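You operate a simulated robot arm through the tools that you are given. There is no shell and no other tool. Be economical: measure what you need, move in short steps, check, and stop when the job is done.

You are at the controls of a simulated robot arm. One attempt, no reset.

## Task
Put the grease cartridge labelled "firm" from the manifold shelf on the top of the torch cooler and the grease cartridge marked "soft" in the inside of the gas scrap tray.

It is judged by the outcome, as a careful person would: the job done as asked, and still so three seconds after it is handed in. It fails if anything else is knocked over, pushed out of place, dropped, spilled or broken.

## Robot
A 7-joint arm with a two-finger parallel gripper, fixed in place. Base frame: the origin is at the foot of the arm, x ahead of it, y to its left, z up; the work surface is at about z = 0.86. Units: m, rad, N and s.
With the tool pointing down near the work surface it reaches from about 0.24 to 0.68 m from the base axis. Its first joint turns from -1.152 to 1.152 rad. Payload 2.4 kg.
The tool frame sits at the grasp point between the pads (the TCP): z along the fingers, y along the line on which they close. The tips reach 0.03 m beyond it. The gripper opens to 0.094 m. The fingers are 0.028 m wide and 0.01 m thick; the gripper's body (0.05 by 0.096 m) begins 0.055 m behind the TCP.
Orientation is told as [roll, pitch, yaw] about the base's x, y, z axes, in that order, counted from this pose: with the fingers straight down and closing along the base's y, the tool's x points along the base's -x, its y along +y and its z along -z.

## Interface
- The arm moves only by the tool nudge_tool. Its argument "deltas" is a list of rows, each a list of 3 entries, a list of its own where there are three numbers: the closure in counts, from 0 (fully open) to 255 (shut), then the shift along the base's x, y, z in m, then the turn about the base's z in rad. In form: [[jaw, [dx, dy, dz], yaw], ...]. A call has 1 to 12 rows; each row is the pose to reach, as a shift and turn from the pose commanded when the call began. A row lasts 0.2 s, in which the tool goes at most 0.05 m and 0.15 rad; a call with a longer step from one row to the next is refused whole, and so is a gripper value outside its range. Where a pose cannot be reached the arm comes as near as it can. A force on the tool above 40 N (or 10 N above the force at the start of the call, whichever is more), or a blocked arm, ends the call early, and 0.2 s more pass. Each finger travels about 0.153 m/s and halts on what it meets, pressing with about 34 N; the grip force reading is that of the motor and also rises with nothing between the fingers. The clock runs only during rows and for 0.2 s after the last one: add rows that repeat a pose to give the fingers time. The reply holds the time, the measured pose of the TCP, the force on the tool along the base axes, the opening and the grip force, in the units named above and with some noise, and new pictures: "show" is both (left out), scene, wrist or none.
- Cameras (640 x 400 px; columns grow to the right, rows downward): "scene" is fixed at [0.0518, 0.4932, 1.4313]; the picture's right is [-0.67, -0.75, 0.00], its down [-0.55, 0.49, -0.67] and it looks along [0.50, -0.45, -0.74] (base axes); focal length 311 px, centre (320, 200). "wrist" rides on the gripper at [-0.037, 0, -0.058] in the tool frame; the picture's right is [0.00, -1.00, 0.00], its down [0.97, 0.00, -0.24] and it looks along [0.24, 0.00, 0.97] (tool axes); focal length 218 px, centre (320, 200).
- probe_pixels(camera, pixels): for up to 12 pixels [column, row] of the newest picture of that camera ("zoom" is the newest enlarged one), the place [x, y, z] in the base frame of the surface seen there, good to about 0.002 m, but the place of the scene camera against the robot may be out by one fixed shift of up to 0.018 m in any direction. The clock stands still meanwhile.
- enlarge(camera, box): a new picture of the part [left, top, right, bottom] of that camera's present view, enlarged. The clock stands still meanwhile.
- hand_in(): hands the job in; it is judged then, once.

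Work in short steps. Measure before you move; look again where a grasp or a placing could have gone wrong, and mend it. You have 60 turns and 120 pictures in all, those below and enlarged ones among them. Open the gripper and draw the arm clear of the work before you hand the job in, unless the task says otherwise; then end with one line.

The tools are called after "Emit:" as name(argument=value, ...) on one line, values as JSON. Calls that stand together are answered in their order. nudge_tool: Moves the arm, as the interface text tells. Its arguments: {"type":"object","properties":{"deltas":{"type":"array"},"show":{"type":"string","enum":["both","scene","wrist","none"]}},"required":["deltas"]} The other tools are called the same way: probe_pixels (camera, pixels) gives the place of the surface under pixels of a picture; enlarge (camera, box) takes an enlarged picture of a part of a camera's view; hand_in () hands the job in.

At the start:

```text
clock: 0.0
tcp_pos: [0.3951, 0.1315, 1.0949]
tool_rot: [0.0, -0.001, 0.001]
contact_force: [0.0, 0.1, 0.5]
gripper_width: 0.094
gripper_force: 0.1
```

scene: 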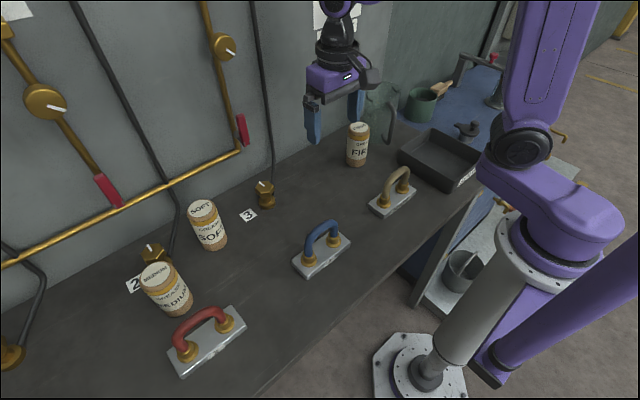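
wrist: 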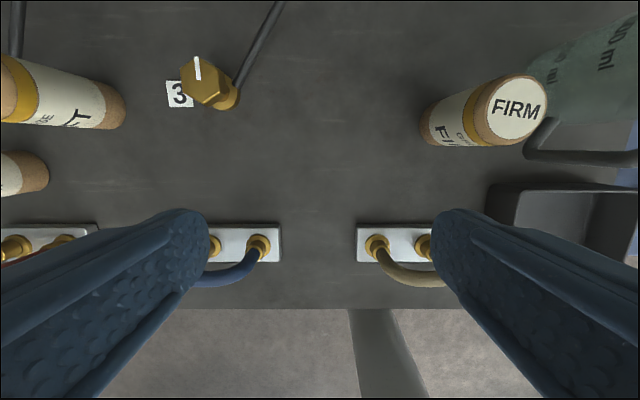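

The pictures show cartridges SOFT (208,225), MEDIUM (167,290) and FIRM (358,145), and a tray at (440,160). I enlarge the right part to find the cooler and read the labels.

Emit:
enlarge(camera="scene", box=[340, 40, 580, 190])

Emit:
enlarge(camera="scene", box=[100, 100, 420, 300])

Emit:
probe_pixels(camera="scene", pixels=[[359, 127], [357, 160], [201, 207], [212, 240], [157, 273], [440, 165], [430, 135], [470, 182], [402, 155], [470, 90], [380, 110], [425, 95]])

Emit:
probe_pixels(camera="wrist", pixels=[[517, 107], [480, 110], [60, 95], [8, 90], [600, 70], [560, 220], [520, 190], [400, 180]])

```text
2.67 times, centred on (460, 115) of scene
```

zoom: 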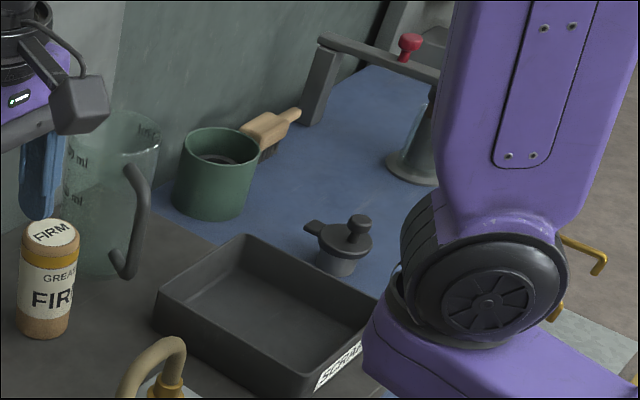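

```text
2.00 times, centred on (260, 200) of scene
```

zoom: 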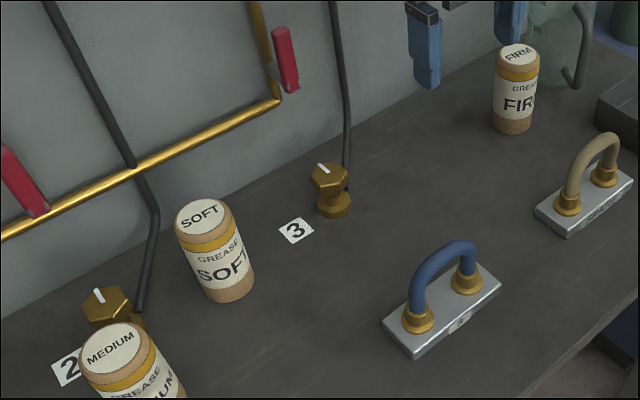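

```text
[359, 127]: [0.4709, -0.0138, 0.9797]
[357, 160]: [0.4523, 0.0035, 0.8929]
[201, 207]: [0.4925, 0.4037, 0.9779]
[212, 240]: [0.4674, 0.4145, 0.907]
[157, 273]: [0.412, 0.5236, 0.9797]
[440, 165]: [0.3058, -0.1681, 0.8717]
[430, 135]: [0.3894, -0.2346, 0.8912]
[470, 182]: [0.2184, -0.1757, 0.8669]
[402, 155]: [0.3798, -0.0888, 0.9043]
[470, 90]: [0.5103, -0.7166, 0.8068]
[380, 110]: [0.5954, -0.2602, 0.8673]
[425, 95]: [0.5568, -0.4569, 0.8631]
```

```text
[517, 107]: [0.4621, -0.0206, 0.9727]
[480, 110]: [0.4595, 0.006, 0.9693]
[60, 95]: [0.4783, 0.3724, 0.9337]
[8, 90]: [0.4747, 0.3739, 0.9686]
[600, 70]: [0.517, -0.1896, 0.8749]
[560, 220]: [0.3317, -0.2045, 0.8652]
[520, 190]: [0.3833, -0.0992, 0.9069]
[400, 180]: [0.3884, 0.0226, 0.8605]
```

FIRM's top is about (0.46,-0.015,0.972). The blue surface right of the tray may be the torch cooler, so I raise the arm and move right to look with the wrist camera.

Emit:
nudge_tool(deltas=[[0, [0, 0, 0.045], 0], [0, [0, -0.03, 0.08], 0], [0, [0, -0.075, 0.09], 0], [0, [0, -0.12, 0.09], 0], [0, [0, -0.165, 0.09], 0], [0, [0, -0.21, 0.09], 0], [0, [0, -0.255, 0.09], 0], [0, [0, -0.3, 0.09], 0], [0, [0, -0.345, 0.09], 0], [0, [0, -0.39, 0.09], 0], [0, [0, -0.43, 0.09], 0], [0, [0, -0.43, 0.09], 0]])

```text
clock: 2.6
tcp_pos: [0.3958, -0.2999, 1.186]
tool_rot: [0.0, -0.001, 0.001]
contact_force: [-0.3, -0.1, 0.6]
gripper_width: 0.094
gripper_force: 0.0
```

scene: 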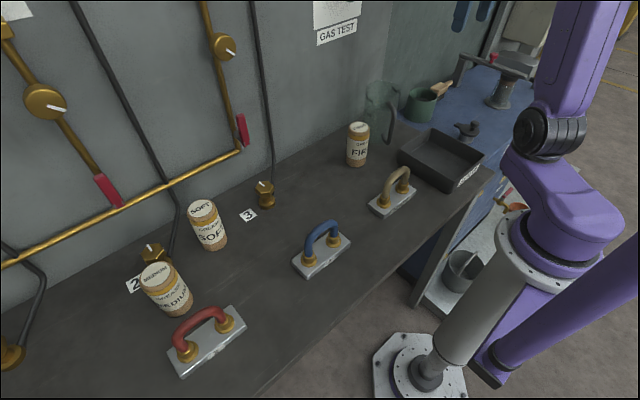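
wrist: 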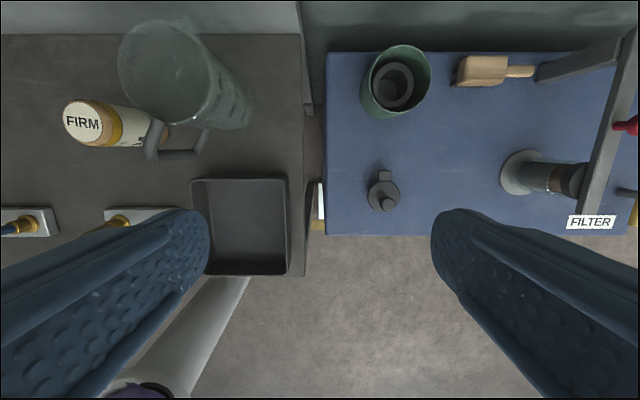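

The wrist view shows a blue-topped unit with a white label on its side at (320,200) and "FILTER" at (590,222). I enlarge to read these.

Emit:
enlarge(camera="wrist", box=[290, 30, 640, 250])

Emit:
enlarge(camera="scene", box=[380, 40, 580, 290])

Emit:
probe_pixels(camera="wrist", pixels=[[340, 100], [440, 150], [440, 220], [350, 215], [320, 200], [384, 195], [590, 222], [240, 230], [193, 230], [288, 230], [240, 180], [240, 270]])

```text
1.82 times, centred on (465, 140) of wrist
```

zoom: 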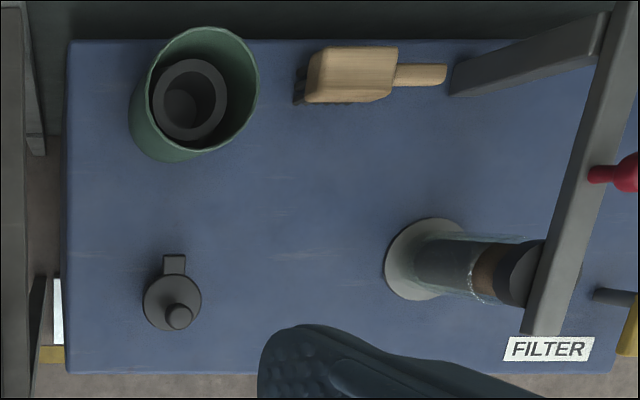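

```text
1.60 times, centred on (480, 165) of scene
```

zoom: 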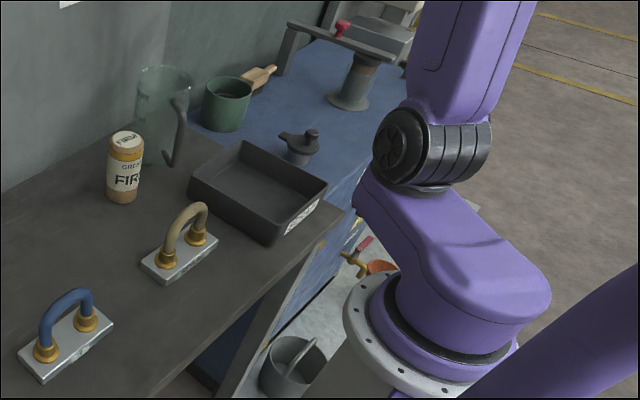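

```text
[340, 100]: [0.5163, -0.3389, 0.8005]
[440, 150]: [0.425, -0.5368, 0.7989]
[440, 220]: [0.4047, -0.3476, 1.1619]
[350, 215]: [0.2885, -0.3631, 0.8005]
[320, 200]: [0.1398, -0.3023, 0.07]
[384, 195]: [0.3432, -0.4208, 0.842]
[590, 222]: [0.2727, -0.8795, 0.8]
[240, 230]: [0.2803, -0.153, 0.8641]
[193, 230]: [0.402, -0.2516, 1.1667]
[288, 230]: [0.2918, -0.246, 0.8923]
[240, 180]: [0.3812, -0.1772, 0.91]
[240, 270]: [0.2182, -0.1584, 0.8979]
```

The blue top sits at z=0.80 and carries a filler cap (384,195) and a mug. I zoom on the tray label and the unit's front face to confirm which thing is the torch cooler.

Emit:
enlarge(camera="scene", box=[440, 150, 500, 190])

Emit:
enlarge(camera="scene", box=[400, 180, 530, 310])

Emit:
enlarge(camera="scene", box=[440, 0, 560, 120])

```text
10.00 times, centred on (470, 170) of scene
```

zoom: 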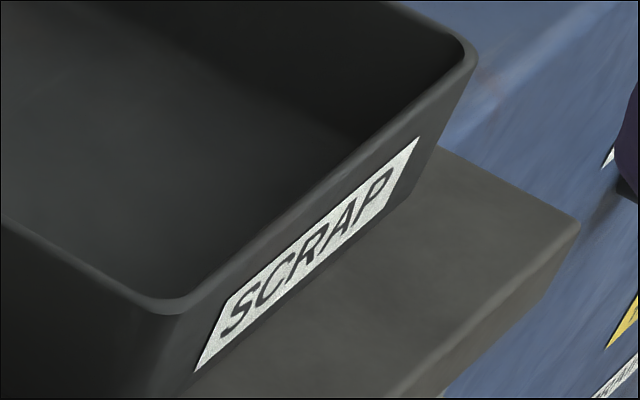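

```text
3.08 times, centred on (465, 245) of scene
```

zoom: 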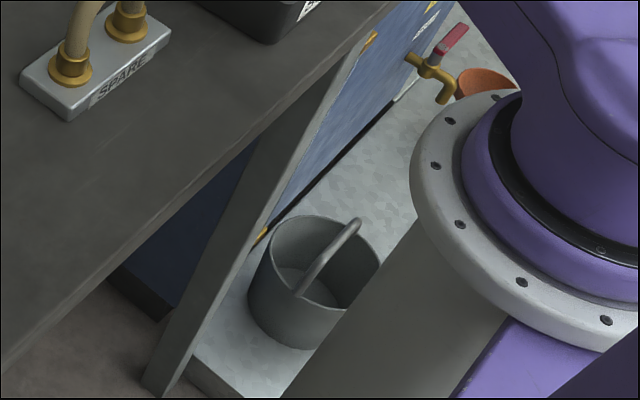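

```text
3.33 times, centred on (500, 60) of scene
```

zoom: 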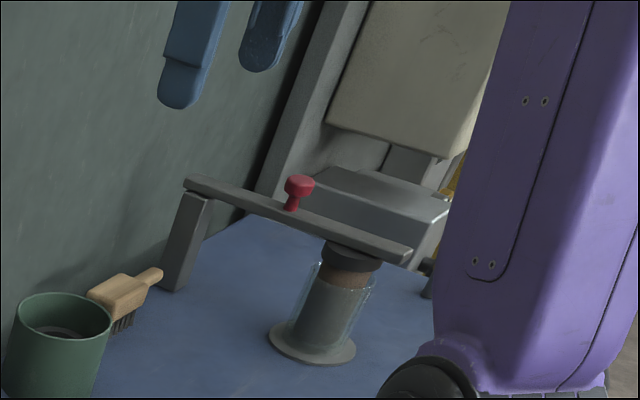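

The unit has a filler cap, filter and drain tap over a drip pan, so it is probably the cooler. I pull back to x≈0.16 to read its front label before deciding.

Emit:
nudge_tool(deltas=[[0, [-0.045, -0.01, 0], 0], [0, [-0.09, -0.02, 0], 0], [0, [-0.13, -0.03, 0], 0], [0, [-0.17, -0.04, 0], 0], [0, [-0.21, -0.05, 0], 0], [0, [-0.24, -0.06, 0], 0], [0, [-0.24, -0.06, 0], 0]])

```text
clock: 4.2
tcp_pos: [0.1556, -0.3582, 1.1837]
tool_rot: [-0.001, -0.001, 0.0]
contact_force: [0.0, -0.3, 0.2]
gripper_width: 0.0939
gripper_force: 0.0
```

scene: 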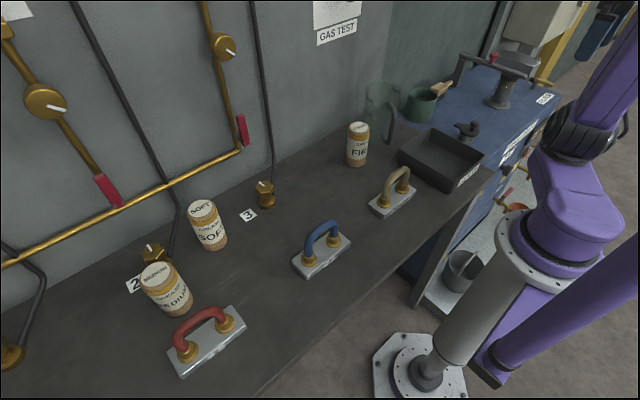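
wrist: 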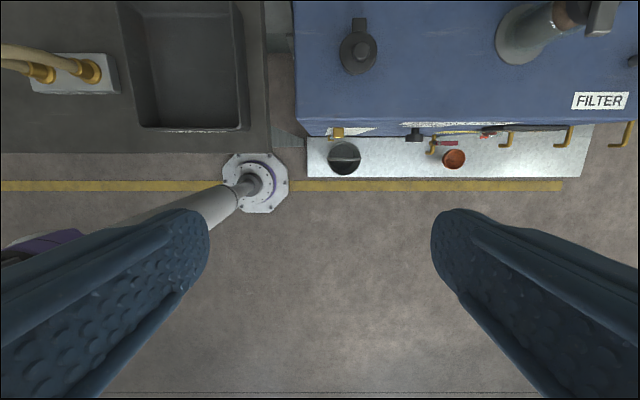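

The unit's front labels are now visible near scene (520,150). I enlarge there to read them.

Emit:
enlarge(camera="scene", box=[480, 80, 570, 200])

Emit:
enlarge(camera="wrist", box=[290, 90, 600, 180])

```text
3.33 times, centred on (525, 140) of scene
```

zoom: 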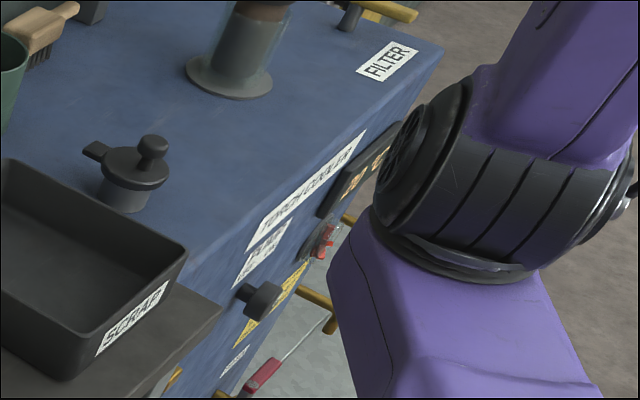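

```text
2.06 times, centred on (445, 135) of wrist
```

zoom: 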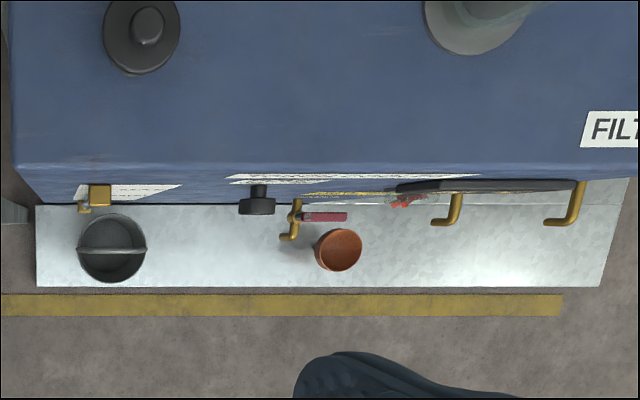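

The label reads "TORCH COOLER", so the targets are confirmed. I move to look down at FIRM, near (0.42,-0.02).

Emit:
nudge_tool(deltas=[[0, [0.027, 0.034, 0], 0], [0, [0.054, 0.068, 0], 0], [0, [0.081, 0.102, 0], 0], [0, [0.108, 0.136, 0], 0], [0, [0.135, 0.17, 0], 0], [0, [0.162, 0.204, 0], 0], [0, [0.189, 0.238, 0], 0], [0, [0.216, 0.272, 0], 0], [0, [0.243, 0.306, 0], 0], [0, [0.264, 0.34, 0], 0], [0, [0.264, 0.34, -0.03], 0], [0, [0.264, 0.34, -0.03], 0]])

```text
clock: 6.8
tcp_pos: [0.42, -0.0156, 1.1574]
tool_rot: [-0.001, 0.0, 0.0]
contact_force: [-0.5, -0.2, 0.2]
gripper_width: 0.0936
gripper_force: 0.0
```

scene: 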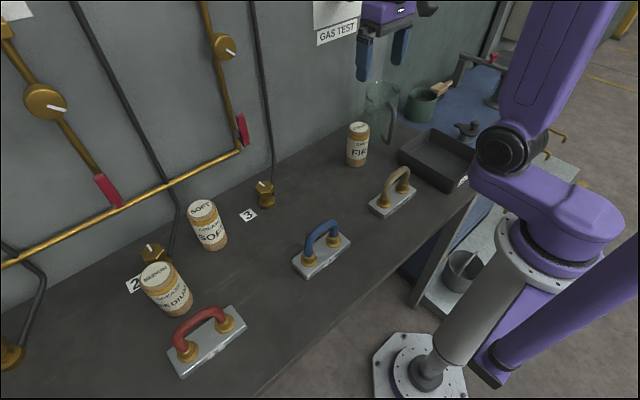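
wrist: 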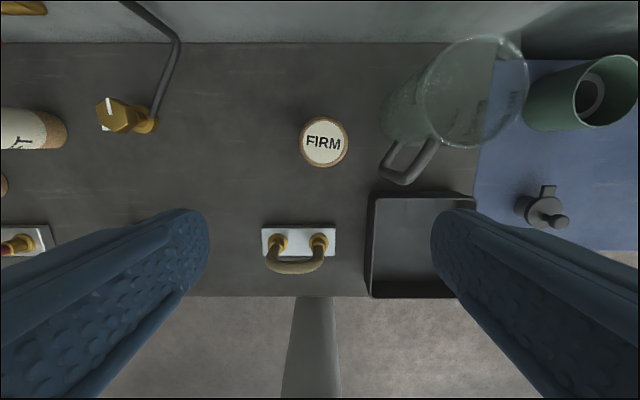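

I measure FIRM's top edges, the jug handle, the wall and the tray from this view.

Emit:
probe_pixels(camera="wrist", pixels=[[323, 142], [303, 142], [344, 142], [323, 121], [323, 164], [387, 170], [400, 180], [435, 140], [385, 120], [320, 30], [372, 250], [420, 195]])

Emit:
enlarge(camera="wrist", box=[280, 90, 480, 210])

```text
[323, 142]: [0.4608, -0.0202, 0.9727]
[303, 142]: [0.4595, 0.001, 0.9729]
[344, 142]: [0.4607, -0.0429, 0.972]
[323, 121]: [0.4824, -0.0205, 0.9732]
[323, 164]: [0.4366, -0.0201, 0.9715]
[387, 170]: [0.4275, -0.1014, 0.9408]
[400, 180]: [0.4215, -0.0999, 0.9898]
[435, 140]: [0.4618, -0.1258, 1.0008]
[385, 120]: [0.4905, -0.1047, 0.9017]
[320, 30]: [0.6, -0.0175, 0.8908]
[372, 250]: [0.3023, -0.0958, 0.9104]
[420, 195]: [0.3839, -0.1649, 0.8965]
```

```text
3.20 times, centred on (380, 150) of wrist
```

zoom: 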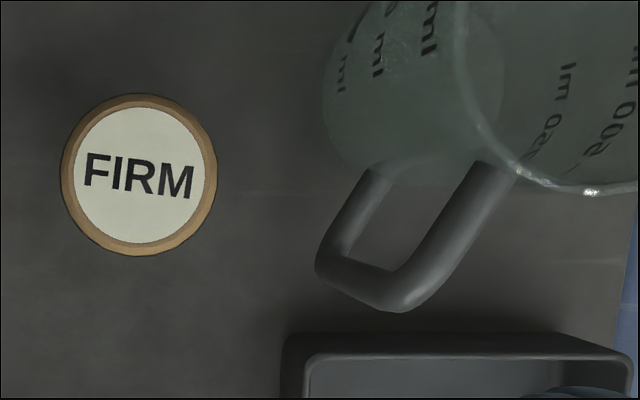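

FIRM's centre is (0.460,-0.021), about 0.046 wide, and the jug handle's nearest edge is about y=-0.095. I pre-close to about 0.07 m, align above it, and descend partway.

Emit:
nudge_tool(deltas=[[60, [0.02, -0.003, 0], 0], [60, [0.04, -0.005, 0], 0], [60, [0.04, -0.005, -0.04], 0], [60, [0.04, -0.005, -0.08], 0], [60, [0.04, -0.005, -0.12], 0], [60, [0.04, -0.005, -0.135], 0], [60, [0.04, -0.005, -0.135], 0]])

```text
clock: 8.4
tcp_pos: [0.4601, -0.0246, 1.0194]
tool_rot: [0.0, 0.001, 0.0]
contact_force: [-0.1, -0.5, 0.2]
gripper_width: 0.0717
gripper_force: 0.0
```

scene: 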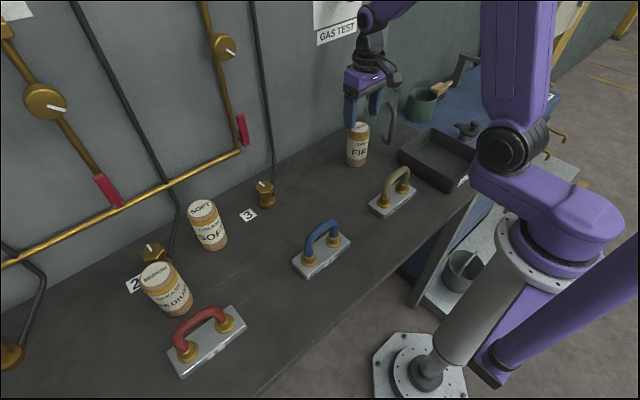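
wrist: 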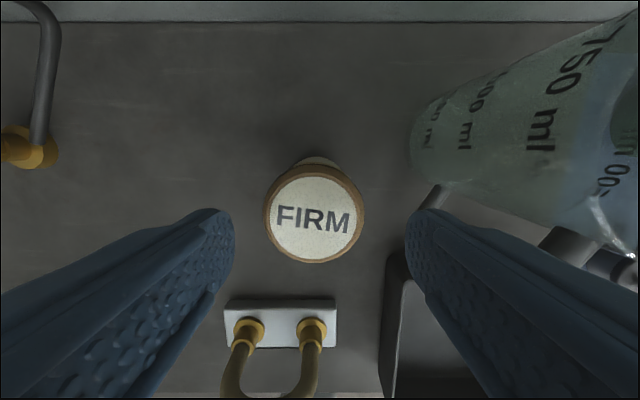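

The fingers straddle FIRM, whose top is at (314,212), slightly left of centre. I probe for the exact offset.

Emit:
probe_pixels(camera="wrist", pixels=[[266, 212], [361, 212], [314, 170], [314, 258], [435, 200], [415, 225], [232, 225]])

```text
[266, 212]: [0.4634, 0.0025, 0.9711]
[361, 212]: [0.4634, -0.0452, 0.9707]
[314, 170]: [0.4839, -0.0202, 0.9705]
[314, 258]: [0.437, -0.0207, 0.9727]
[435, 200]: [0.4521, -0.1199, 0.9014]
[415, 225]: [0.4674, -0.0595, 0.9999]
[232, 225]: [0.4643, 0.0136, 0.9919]
```

The centre is (0.4605,-0.021), so I correct y by +3 mm, lower to z≈0.93 and close.

Emit:
nudge_tool(deltas=[[60, [0, 0.003, -0.03], 0], [60, [0, 0.003, -0.06], 0], [60, [0, 0.003, -0.089], 0], [60, [0, 0.003, -0.089], 0], [255, [0, 0.003, -0.089], 0], [255, [0, 0.003, -0.089], 0], [255, [0, 0.003, -0.089], 0]])

```text
clock: 10.0
tcp_pos: [0.4588, -0.022, 0.9309]
tool_rot: [0.001, 0.0, 0.0]
contact_force: [-0.9, -0.4, 0.3]
gripper_width: 0.0533
gripper_force: 34.1
```

scene: 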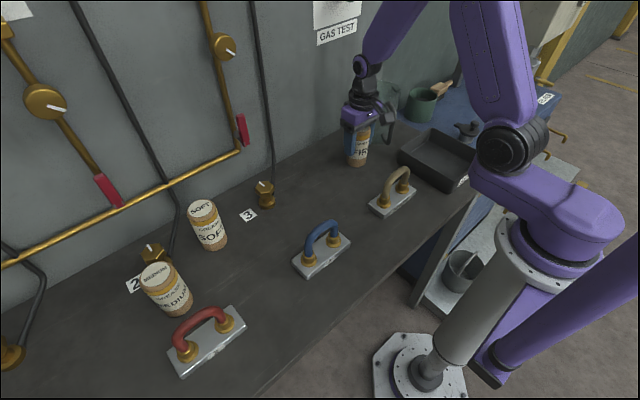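
wrist: 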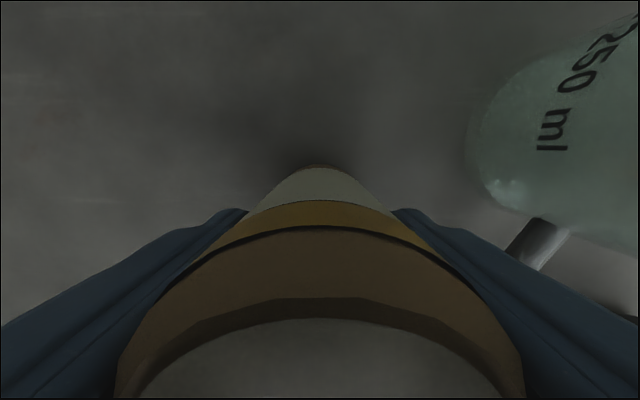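

FIRM is gripped (width 0.053). I lift straight up to clear the jug.

Emit:
nudge_tool(deltas=[[255, [0, 0, 0.03], 0], [255, [0, 0, 0.07], 0], [255, [0, 0, 0.115], 0], [255, [0, 0, 0.16], 0], [255, [0, 0, 0.205], 0], [255, [0, 0, 0.25], 0], [255, [0, 0, 0.25], 0]])

```text
clock: 11.6
tcp_pos: [0.4575, -0.02, 1.1799]
tool_rot: [0.0, 0.0, 0.002]
contact_force: [-0.2, 0.5, -4.0]
gripper_width: 0.0536
gripper_force: 34.1
```

scene: 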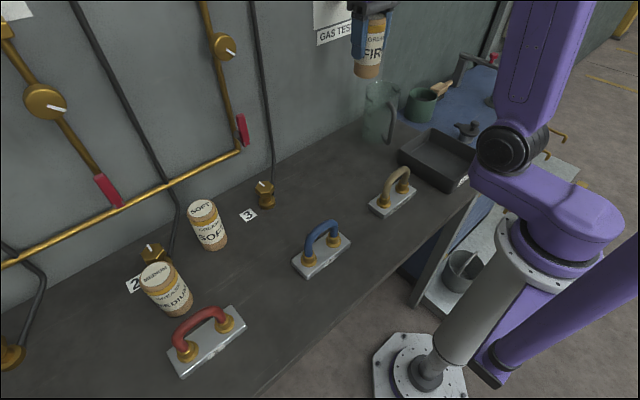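
wrist: 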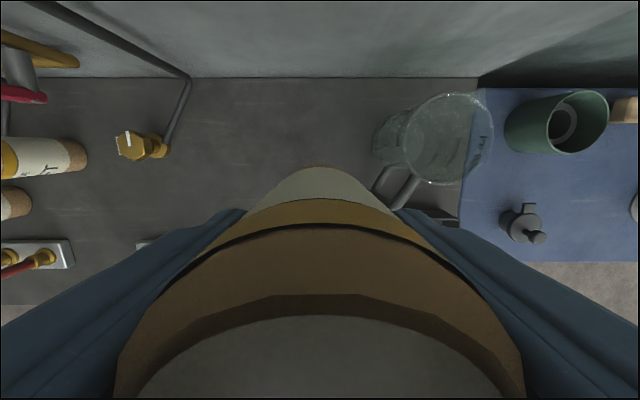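

It is held firmly and clear. I carry it to above the open cooler top at about (0.41,-0.50).

Emit:
nudge_tool(deltas=[[255, [-0.01, -0.03, 0.01], 0], [255, [-0.02, -0.07, 0.01], 0], [255, [-0.03, -0.115, 0.01], 0], [255, [-0.04, -0.16, 0.01], 0], [255, [-0.047, -0.205, 0.01], 0], [255, [-0.047, -0.25, 0.01], 0], [255, [-0.047, -0.295, 0.01], 0], [255, [-0.047, -0.34, 0.01], 0], [255, [-0.047, -0.385, 0.01], 0], [255, [-0.047, -0.43, 0.01], 0], [255, [-0.047, -0.475, 0.01], 0], [255, [-0.047, -0.48, 0.01], 0]])

```text
clock: 14.2
tcp_pos: [0.4072, -0.4781, 1.1884]
tool_rot: [0.002, 0.003, -0.001]
contact_force: [0.7, 0.6, -2.9]
gripper_width: 0.0534
gripper_force: 34.1
out of reach, approached as far as the arm can: row 11, 12
```

scene: 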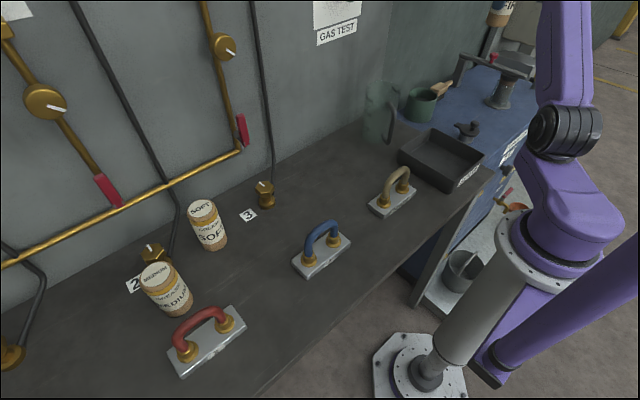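
wrist: 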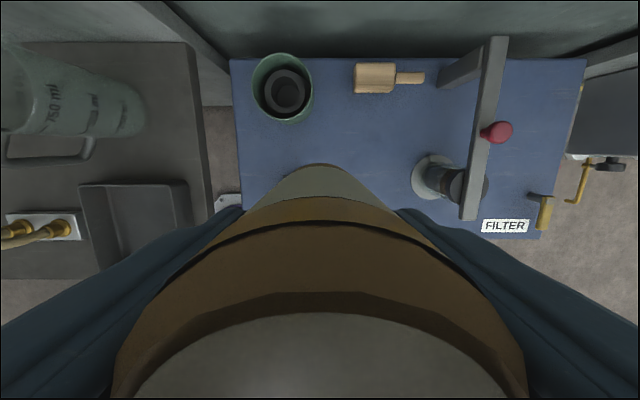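

At (0.407,-0.478) the arm is near its reach at this height. I probe the mug, column and the area below for clearance.

Emit:
probe_pixels(camera="wrist", pixels=[[282, 122], [305, 110], [418, 175], [412, 180], [355, 150], [468, 215], [495, 60], [375, 80], [238, 170], [282, 58]])

```text
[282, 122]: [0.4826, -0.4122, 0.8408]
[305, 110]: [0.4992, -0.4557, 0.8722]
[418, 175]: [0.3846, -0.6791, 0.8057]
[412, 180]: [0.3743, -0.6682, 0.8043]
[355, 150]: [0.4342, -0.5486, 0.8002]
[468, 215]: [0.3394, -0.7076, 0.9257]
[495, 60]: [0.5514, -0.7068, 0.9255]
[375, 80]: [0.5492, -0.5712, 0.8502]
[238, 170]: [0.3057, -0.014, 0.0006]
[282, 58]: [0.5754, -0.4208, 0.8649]
```

The spot (0.41,-0.50) is clear of the mug (x>0.48), cap (x<0.385) and column (y<-0.66). I descend partway and check.

Emit:
nudge_tool(deltas=[[255, [0, 0, -0.04], 0], [255, [0, 0, -0.08], 0], [255, [0, 0, -0.12], 0], [255, [0, 0, -0.16], 0], [255, [0, 0, -0.2], 0], [255, [0, 0, -0.24], 0], [255, [0, 0, -0.24], 0]])

```text
clock: 15.8
tcp_pos: [0.4042, -0.4779, 0.9468]
tool_rot: [-0.001, -0.001, 0.001]
contact_force: [0.4, -0.3, -2.5]
gripper_width: 0.0536
gripper_force: 34.1
```

scene: 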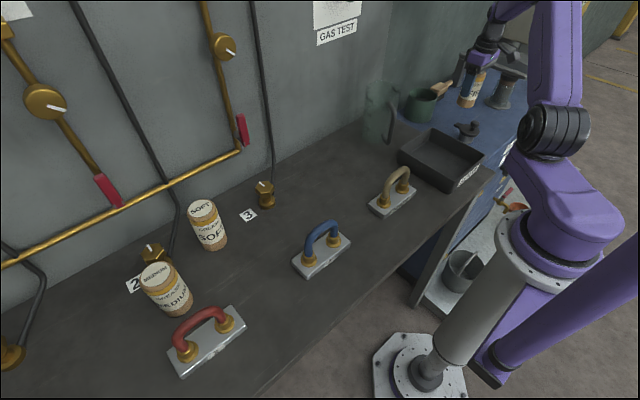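
wrist: 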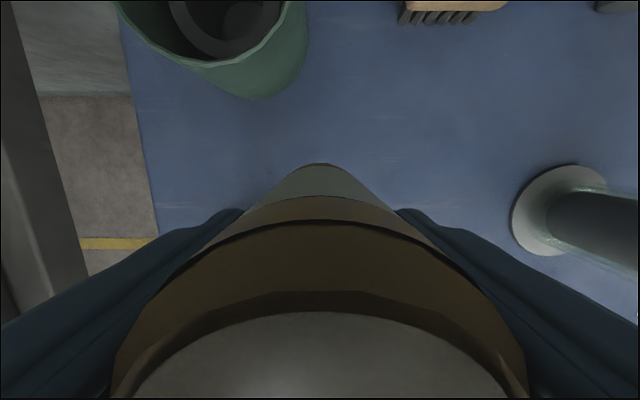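

The surroundings are clear. I shift 25 mm to -y and lower to just above contact (expected at TCP z≈0.871).

Emit:
nudge_tool(deltas=[[255, [0, -0.025, 0], 0], [255, [0, -0.025, -0.035], 0], [255, [0, -0.025, -0.06], 0], [255, [0, -0.025, -0.07], 0], [255, [0, -0.025, -0.074], 0], [255, [0, -0.025, -0.076], 0], [255, [0, -0.025, -0.076], 0]])

```text
clock: 17.4
tcp_pos: [0.4047, -0.5034, 0.8719]
tool_rot: [0.001, 0.0, 0.001]
contact_force: [-0.7, 0.5, -2.7]
gripper_width: 0.0539
gripper_force: 33.7
```

scene: 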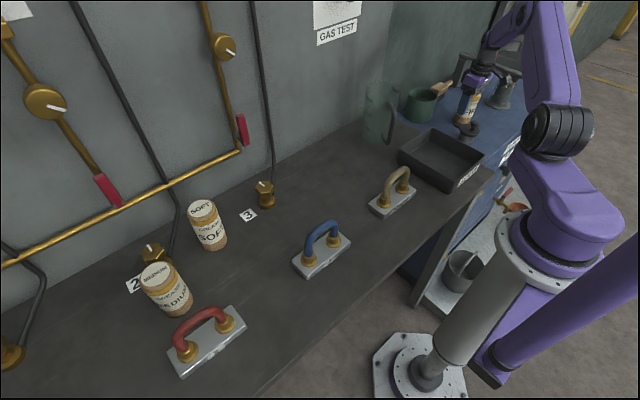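
wrist: 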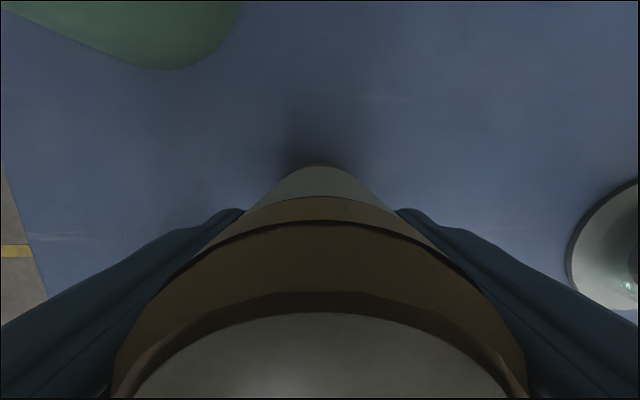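

Still hanging (force -2.7 N). I ease down a few more millimetres in 1 mm steps to seat it.

Emit:
nudge_tool(deltas=[[255, [0, 0, -0.001], 0], [255, [0, 0, -0.002], 0], [255, [0, 0, -0.003], 0], [255, [0, 0, -0.003], 0]], show="none")

```text
clock: 18.4
tcp_pos: [0.4056, -0.5034, 0.8714]
tool_rot: [0.0, -0.002, -0.001]
contact_force: [-1.5, 3.0, 4.9]
gripper_width: 0.0535
gripper_force: 34.1
```

Contact reads +4.9 N, so it is seated. I open the fingers slightly, then rise straight up.

Emit:
nudge_tool(deltas=[[80, [0, 0, -0.002], 0], [40, [0, 0, -0.002], 0], [40, [0, 0, -0.002], 0], [40, [0, 0, 0.03], 0], [40, [0, 0, 0.07], 0], [40, [0, 0, 0.115], 0], [40, [0, 0, 0.16], 0], [40, [0, 0, 0.16], 0]])

```text
clock: 20.2
tcp_pos: [0.4066, -0.5038, 1.0301]
tool_rot: [-0.001, -0.001, 0.001]
contact_force: [0.8, 0.1, -0.1]
gripper_width: 0.0791
gripper_force: 0.1
```

scene: 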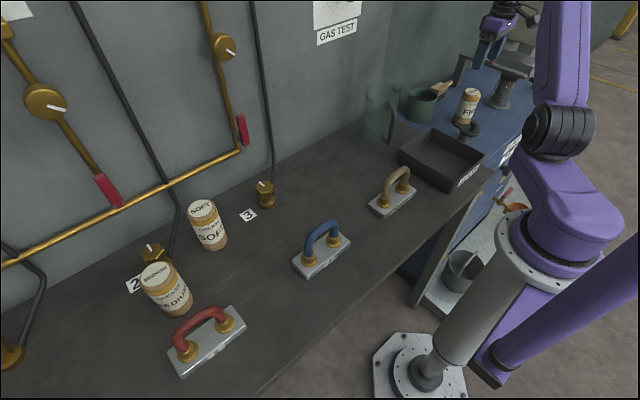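
wrist: 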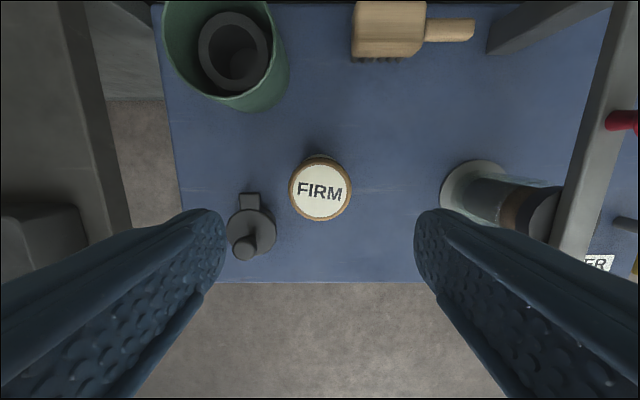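

FIRM stands upright on the cooler at wrist (321,190). I now rise and travel left toward SOFT.

Emit:
nudge_tool(deltas=[[40, [-0.01, 0.02, 0.04], 0], [40, [-0.02, 0.04, 0.08], 0], [40, [-0.025, 0.07, 0.115], 0], [0, [-0.03, 0.115, 0.13], 0], [0, [-0.03, 0.16, 0.13], 0], [0, [-0.03, 0.205, 0.13], 0], [0, [-0.03, 0.25, 0.13], 0], [0, [-0.03, 0.295, 0.13], 0], [0, [-0.03, 0.34, 0.13], 0], [0, [-0.03, 0.385, 0.13], 0], [0, [-0.03, 0.43, 0.13], 0], [0, [-0.03, 0.475, 0.13], 0]], show="none")

Emit:
nudge_tool(deltas=[[0, [0.005, 0.045, 0], 0], [0, [0.01, 0.09, 0], 0], [0, [0.015, 0.135, 0], 0], [0, [0.02, 0.18, 0], 0], [0, [0.025, 0.225, 0], 0], [0, [0.03, 0.27, 0], 0], [0, [0.035, 0.315, 0], 0], [0, [0.04, 0.36, 0], 0], [0, [0.05, 0.39, 0], 0], [0, [0.05, 0.39, 0], 0]])

```text
clock: 22.8
tcp_pos: [0.3756, -0.0287, 1.1594]
tool_rot: [-0.001, 0.0, -0.001]
contact_force: [-0.4, 0.7, 0.3]
gripper_width: 0.0939
gripper_force: 0.0
```

```text
clock: 25.0
tcp_pos: [0.4251, 0.362, 1.1609]
tool_rot: [0.001, -0.001, 0.0]
contact_force: [0.8, 0.4, -1.2]
gripper_width: 0.0941
gripper_force: 0.0
```

scene: 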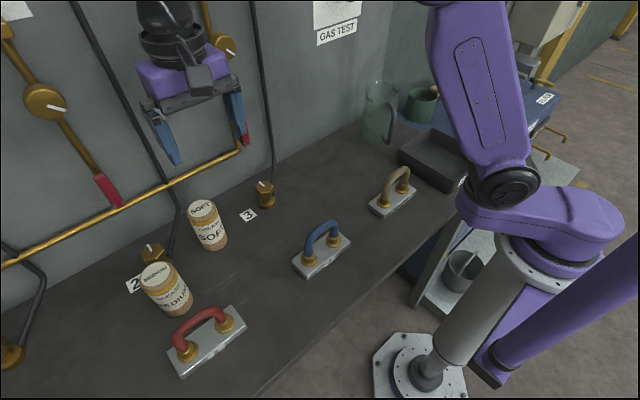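
wrist: 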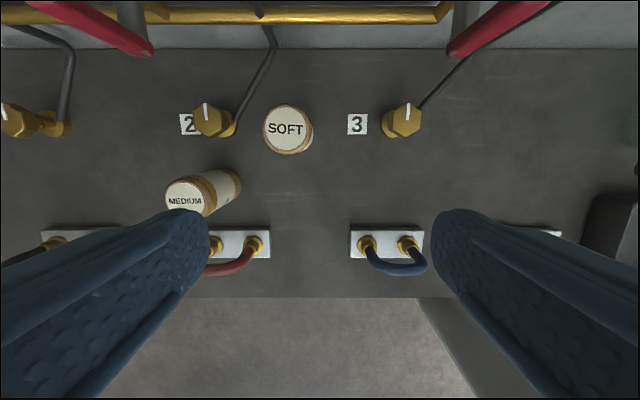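

SOFT is at wrist (286,130), with the wall pipe and red levers behind it. I probe SOFT, MEDIUM, the valves and the levers.

Emit:
probe_pixels(camera="wrist", pixels=[[286, 129], [264, 129], [307, 129], [286, 106], [286, 151], [238, 125], [200, 118], [185, 195], [235, 180], [450, 50], [150, 50], [300, 15]])

Emit:
probe_pixels(camera="scene", pixels=[[105, 185], [118, 203], [243, 130], [240, 150], [180, 182], [43, 102], [223, 47], [270, 195]])

```text
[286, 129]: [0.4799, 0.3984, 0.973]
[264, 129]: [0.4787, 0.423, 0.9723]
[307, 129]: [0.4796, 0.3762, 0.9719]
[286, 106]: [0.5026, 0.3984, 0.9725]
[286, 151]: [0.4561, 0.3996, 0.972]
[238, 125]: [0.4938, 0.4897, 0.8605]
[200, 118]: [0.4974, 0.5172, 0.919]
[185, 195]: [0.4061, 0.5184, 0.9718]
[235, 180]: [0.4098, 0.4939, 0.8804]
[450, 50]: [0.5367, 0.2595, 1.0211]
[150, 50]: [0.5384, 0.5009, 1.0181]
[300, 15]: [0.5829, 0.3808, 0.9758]
```

```text
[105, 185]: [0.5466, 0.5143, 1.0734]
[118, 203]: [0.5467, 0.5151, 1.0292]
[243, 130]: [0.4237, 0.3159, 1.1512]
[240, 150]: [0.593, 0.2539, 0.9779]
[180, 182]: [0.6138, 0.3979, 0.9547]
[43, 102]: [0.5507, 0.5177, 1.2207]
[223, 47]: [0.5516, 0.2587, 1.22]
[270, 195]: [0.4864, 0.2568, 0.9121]
```

SOFT's centre is (0.479,0.3995), and the wall pipe (x≥0.575) and valves leave room. I pre-close, align and descend to z≈1.025.

Emit:
nudge_tool(deltas=[[50, [0, 0, -0.04], 0], [50, [0.015, 0.01, -0.08], 0], [50, [0.035, 0.025, -0.11], 0], [50, [0.054, 0.0375, -0.13], 0], [50, [0.054, 0.0375, -0.136], 0], [50, [0.054, 0.0375, -0.136], 0]])

```text
clock: 26.4
tcp_pos: [0.4805, 0.3991, 1.0236]
tool_rot: [0.0, -0.001, 0.001]
contact_force: [-0.8, 0.0, -0.9]
gripper_width: 0.0758
gripper_force: 0.0
```

scene: 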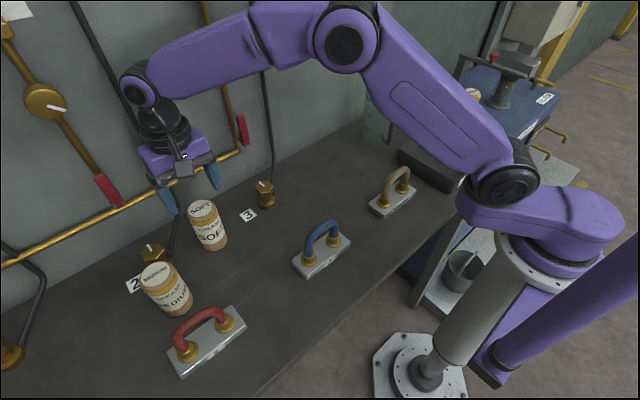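
wrist: 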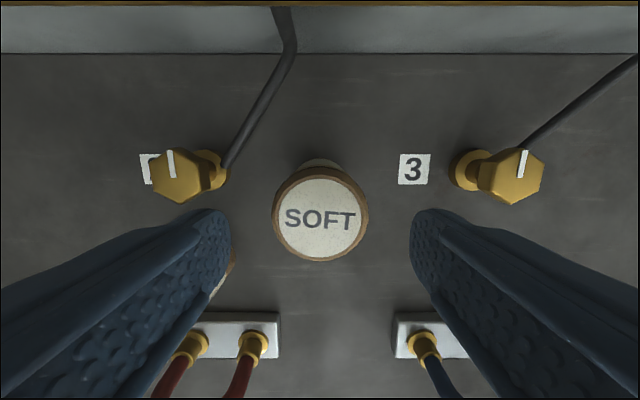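

SOFT is centred between the fingers at (320,215). I lower 89 mm and close.

Emit:
nudge_tool(deltas=[[50, [0, 0, -0.03], 0], [50, [0, 0, -0.06], 0], [50, [0, 0, -0.089], 0], [50, [0, 0, -0.089], 0], [255, [0, 0, -0.089], 0], [255, [0, 0, -0.089], 0], [255, [0, 0, -0.089], 0]])

```text
clock: 28.0
tcp_pos: [0.4809, 0.3999, 0.9354]
tool_rot: [0.001, 0.001, -0.001]
contact_force: [-0.1, -0.2, 0.8]
gripper_width: 0.0537
gripper_force: 34.2
```

scene: 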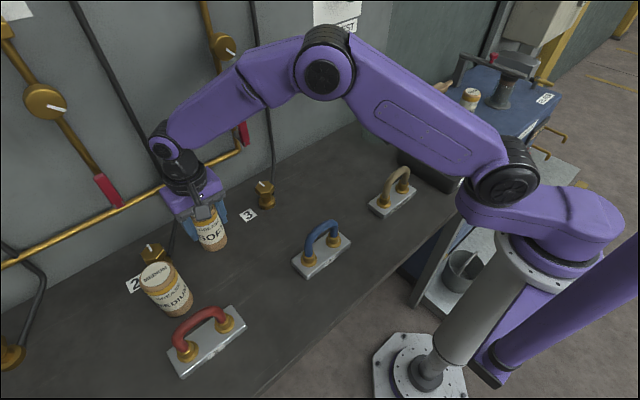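
wrist: 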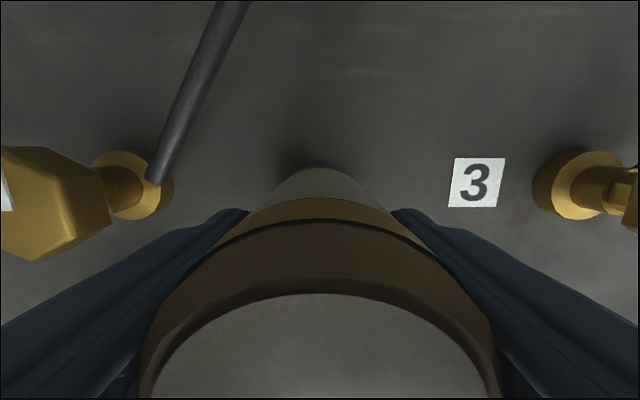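

SOFT is gripped (0.0537). I lift, then pull back and move right toward the tray.

Emit:
nudge_tool(deltas=[[255, [0, 0, 0.03], 0], [255, [0, 0, 0.07], 0], [255, [0, 0, 0.115], 0], [255, [-0.01, 0, 0.155], 0], [255, [-0.03, -0.02, 0.19], 0], [255, [-0.05, -0.06, 0.19], 0], [255, [-0.07, -0.1, 0.19], 0], [255, [-0.09, -0.14, 0.19], 0], [255, [-0.11, -0.18, 0.19], 0], [255, [-0.13, -0.22, 0.19], 0], [255, [-0.15, -0.26, 0.19], 0], [255, [-0.165, -0.3, 0.19], 0]], show="none")

Emit:
nudge_tool(deltas=[[255, [0, -0.04, 0], 0], [255, [0, -0.08, 0], 0], [255, [-0.005, -0.12, 0], 0], [255, [-0.01, -0.16, 0], 0], [255, [-0.015, -0.2, 0], 0], [255, [-0.016, -0.24, 0], 0], [255, [-0.016, -0.272, 0], 0], [255, [-0.016, -0.272, 0], 0]])

```text
clock: 30.6
tcp_pos: [0.3125, 0.0982, 1.1262]
tool_rot: [-0.001, 0.0, 0.0]
contact_force: [-0.5, 0.6, -2.3]
gripper_width: 0.0535
gripper_force: 33.7
```

```text
clock: 32.4
tcp_pos: [0.2955, -0.1742, 1.1241]
tool_rot: [-0.001, 0.0, -0.001]
contact_force: [-0.3, 1.0, -3.4]
gripper_width: 0.0537
gripper_force: 33.6
```

scene: 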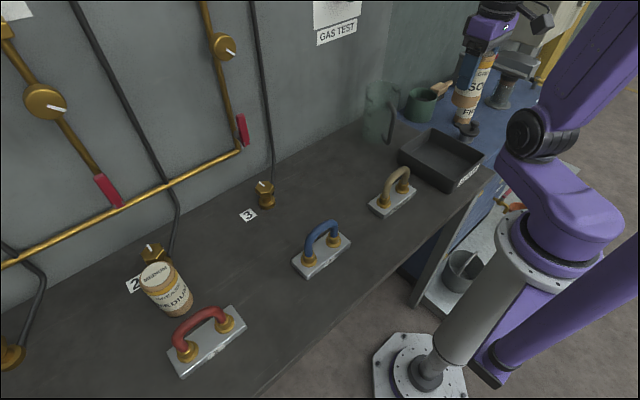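
wrist: 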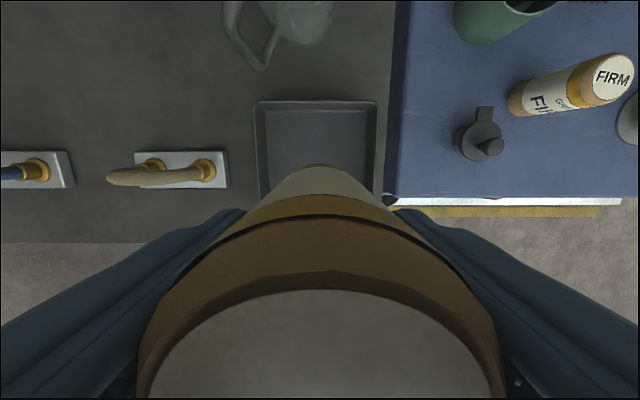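

SOFT is above the tray. I probe the tray walls (left 257, right 380, far 103) and floor to centre it.

Emit:
probe_pixels(camera="wrist", pixels=[[256, 130], [377, 130], [320, 102], [300, 140], [258, 160], [388, 202]])

Emit:
probe_pixels(camera="scene", pixels=[[442, 187], [484, 157], [433, 130], [400, 155], [445, 165]])

```text
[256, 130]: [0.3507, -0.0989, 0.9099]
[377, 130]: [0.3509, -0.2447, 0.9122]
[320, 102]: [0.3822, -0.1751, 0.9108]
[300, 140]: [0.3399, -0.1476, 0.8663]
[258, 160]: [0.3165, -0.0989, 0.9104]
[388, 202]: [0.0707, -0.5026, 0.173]
```

```text
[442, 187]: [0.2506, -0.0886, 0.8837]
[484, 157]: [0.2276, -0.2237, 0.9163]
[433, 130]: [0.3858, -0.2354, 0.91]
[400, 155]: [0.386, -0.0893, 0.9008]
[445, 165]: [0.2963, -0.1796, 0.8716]
```

The tray centre is (0.30,-0.172), floor z≈0.865, so contact is expected at TCP z≈0.940. I lower to just above that.

Emit:
nudge_tool(deltas=[[255, [0.004, 0.002, -0.04], 0], [255, [0.004, 0.002, -0.08], 0], [255, [0.004, 0.002, -0.12], 0], [255, [0.004, 0.002, -0.155], 0], [255, [0.004, 0.002, -0.175], 0], [255, [0.004, 0.002, -0.18], 0], [255, [0.004, 0.002, -0.182], 0], [255, [0.004, 0.002, -0.182], 0]])

```text
clock: 34.2
tcp_pos: [0.3024, -0.1725, 0.9436]
tool_rot: [0.0, 0.0, 0.0]
contact_force: [-0.6, 0.4, -3.9]
gripper_width: 0.054
gripper_force: 33.8
```

scene: 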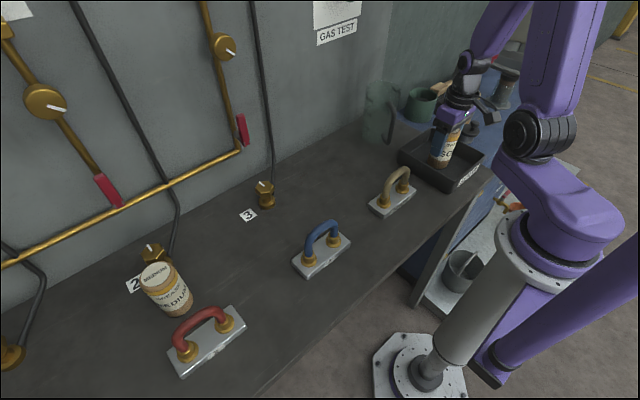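
wrist: 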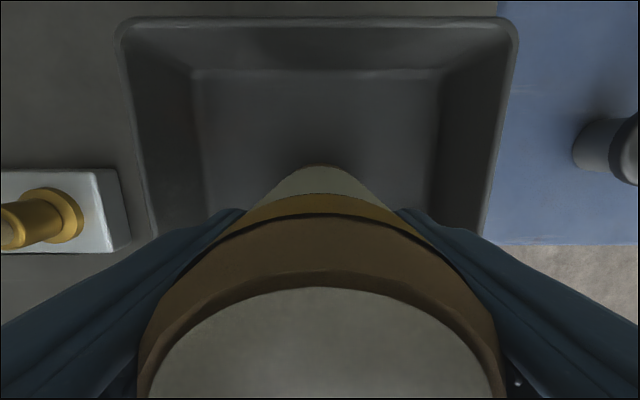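

It hangs inside the tray, clear of the walls. I ease down in 1 mm steps to touch the floor.

Emit:
nudge_tool(deltas=[[255, [0, 0, -0.001], 0], [255, [0, 0, -0.002], 0], [255, [0, 0, -0.003], 0], [255, [0, 0, -0.003], 0]], show="none")

```text
clock: 35.2
tcp_pos: [0.3028, -0.172, 0.94]
tool_rot: [0.0, -0.001, 0.0]
contact_force: [0.5, -0.1, -2.9]
gripper_width: 0.0542
gripper_force: 34.1
```

There is no contact yet (-2.9 N), so I continue slowly.

Emit:
nudge_tool(deltas=[[255, [0, 0, -0.001], 0], [255, [0, 0, -0.002], 0], [255, [0, 0, -0.002], 0]], show="none")

```text
clock: 36.0
tcp_pos: [0.304, -0.1715, 0.9395]
tool_rot: [-0.001, -0.005, 0.0]
contact_force: [-2.2, 2.2, 34.0]
gripper_width: 0.0539
gripper_force: 34.1
```

It is now seated (34 N). I back off 1.5 mm, open, and rise clear.

Emit:
nudge_tool(deltas=[[255, [0, 0, 0.0015], 0], [80, [0, 0, 0.0015], 0], [40, [0, 0, 0.0015], 0], [40, [0, 0, 0.0015], 0], [40, [0, 0, 0.03], 0], [40, [0, 0, 0.07], 0], [40, [0, 0, 0.115], 0], [40, [0, 0, 0.16], 0], [40, [0, 0, 0.2], 0], [0, [0, 0, 0.24], 0], [0, [0, 0, 0.24], 0]])

```text
clock: 38.4
tcp_pos: [0.3013, -0.1711, 1.1767]
tool_rot: [0.0, 0.0, 0.0]
contact_force: [-0.2, -0.4, 0.4]
gripper_width: 0.0938
gripper_force: 0.1
```

scene: 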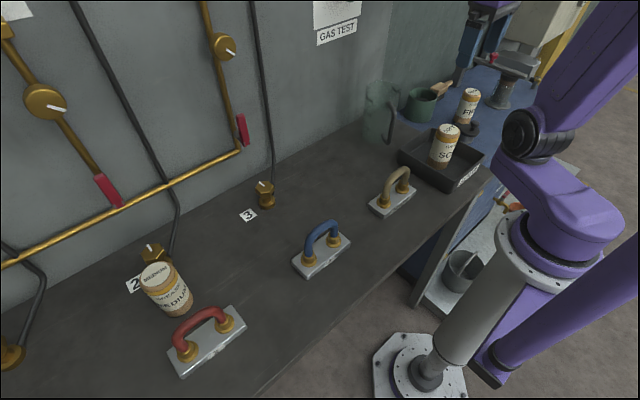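
wrist: 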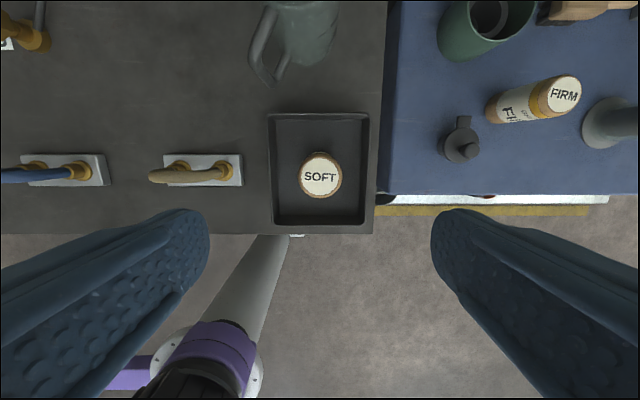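

SOFT stands in the tray at wrist (320,177), FIRM stands on the cooler, and everything else is unmoved. The gripper is open and clear, so I hand in.

Emit:
hand_in()

```text
The job is handed in.
```

The "firm" cartridge is standing on top of the torch cooler and the "soft" cartridge is standing inside the gas scrap tray; nothing else was disturbed, and the job is handed in.
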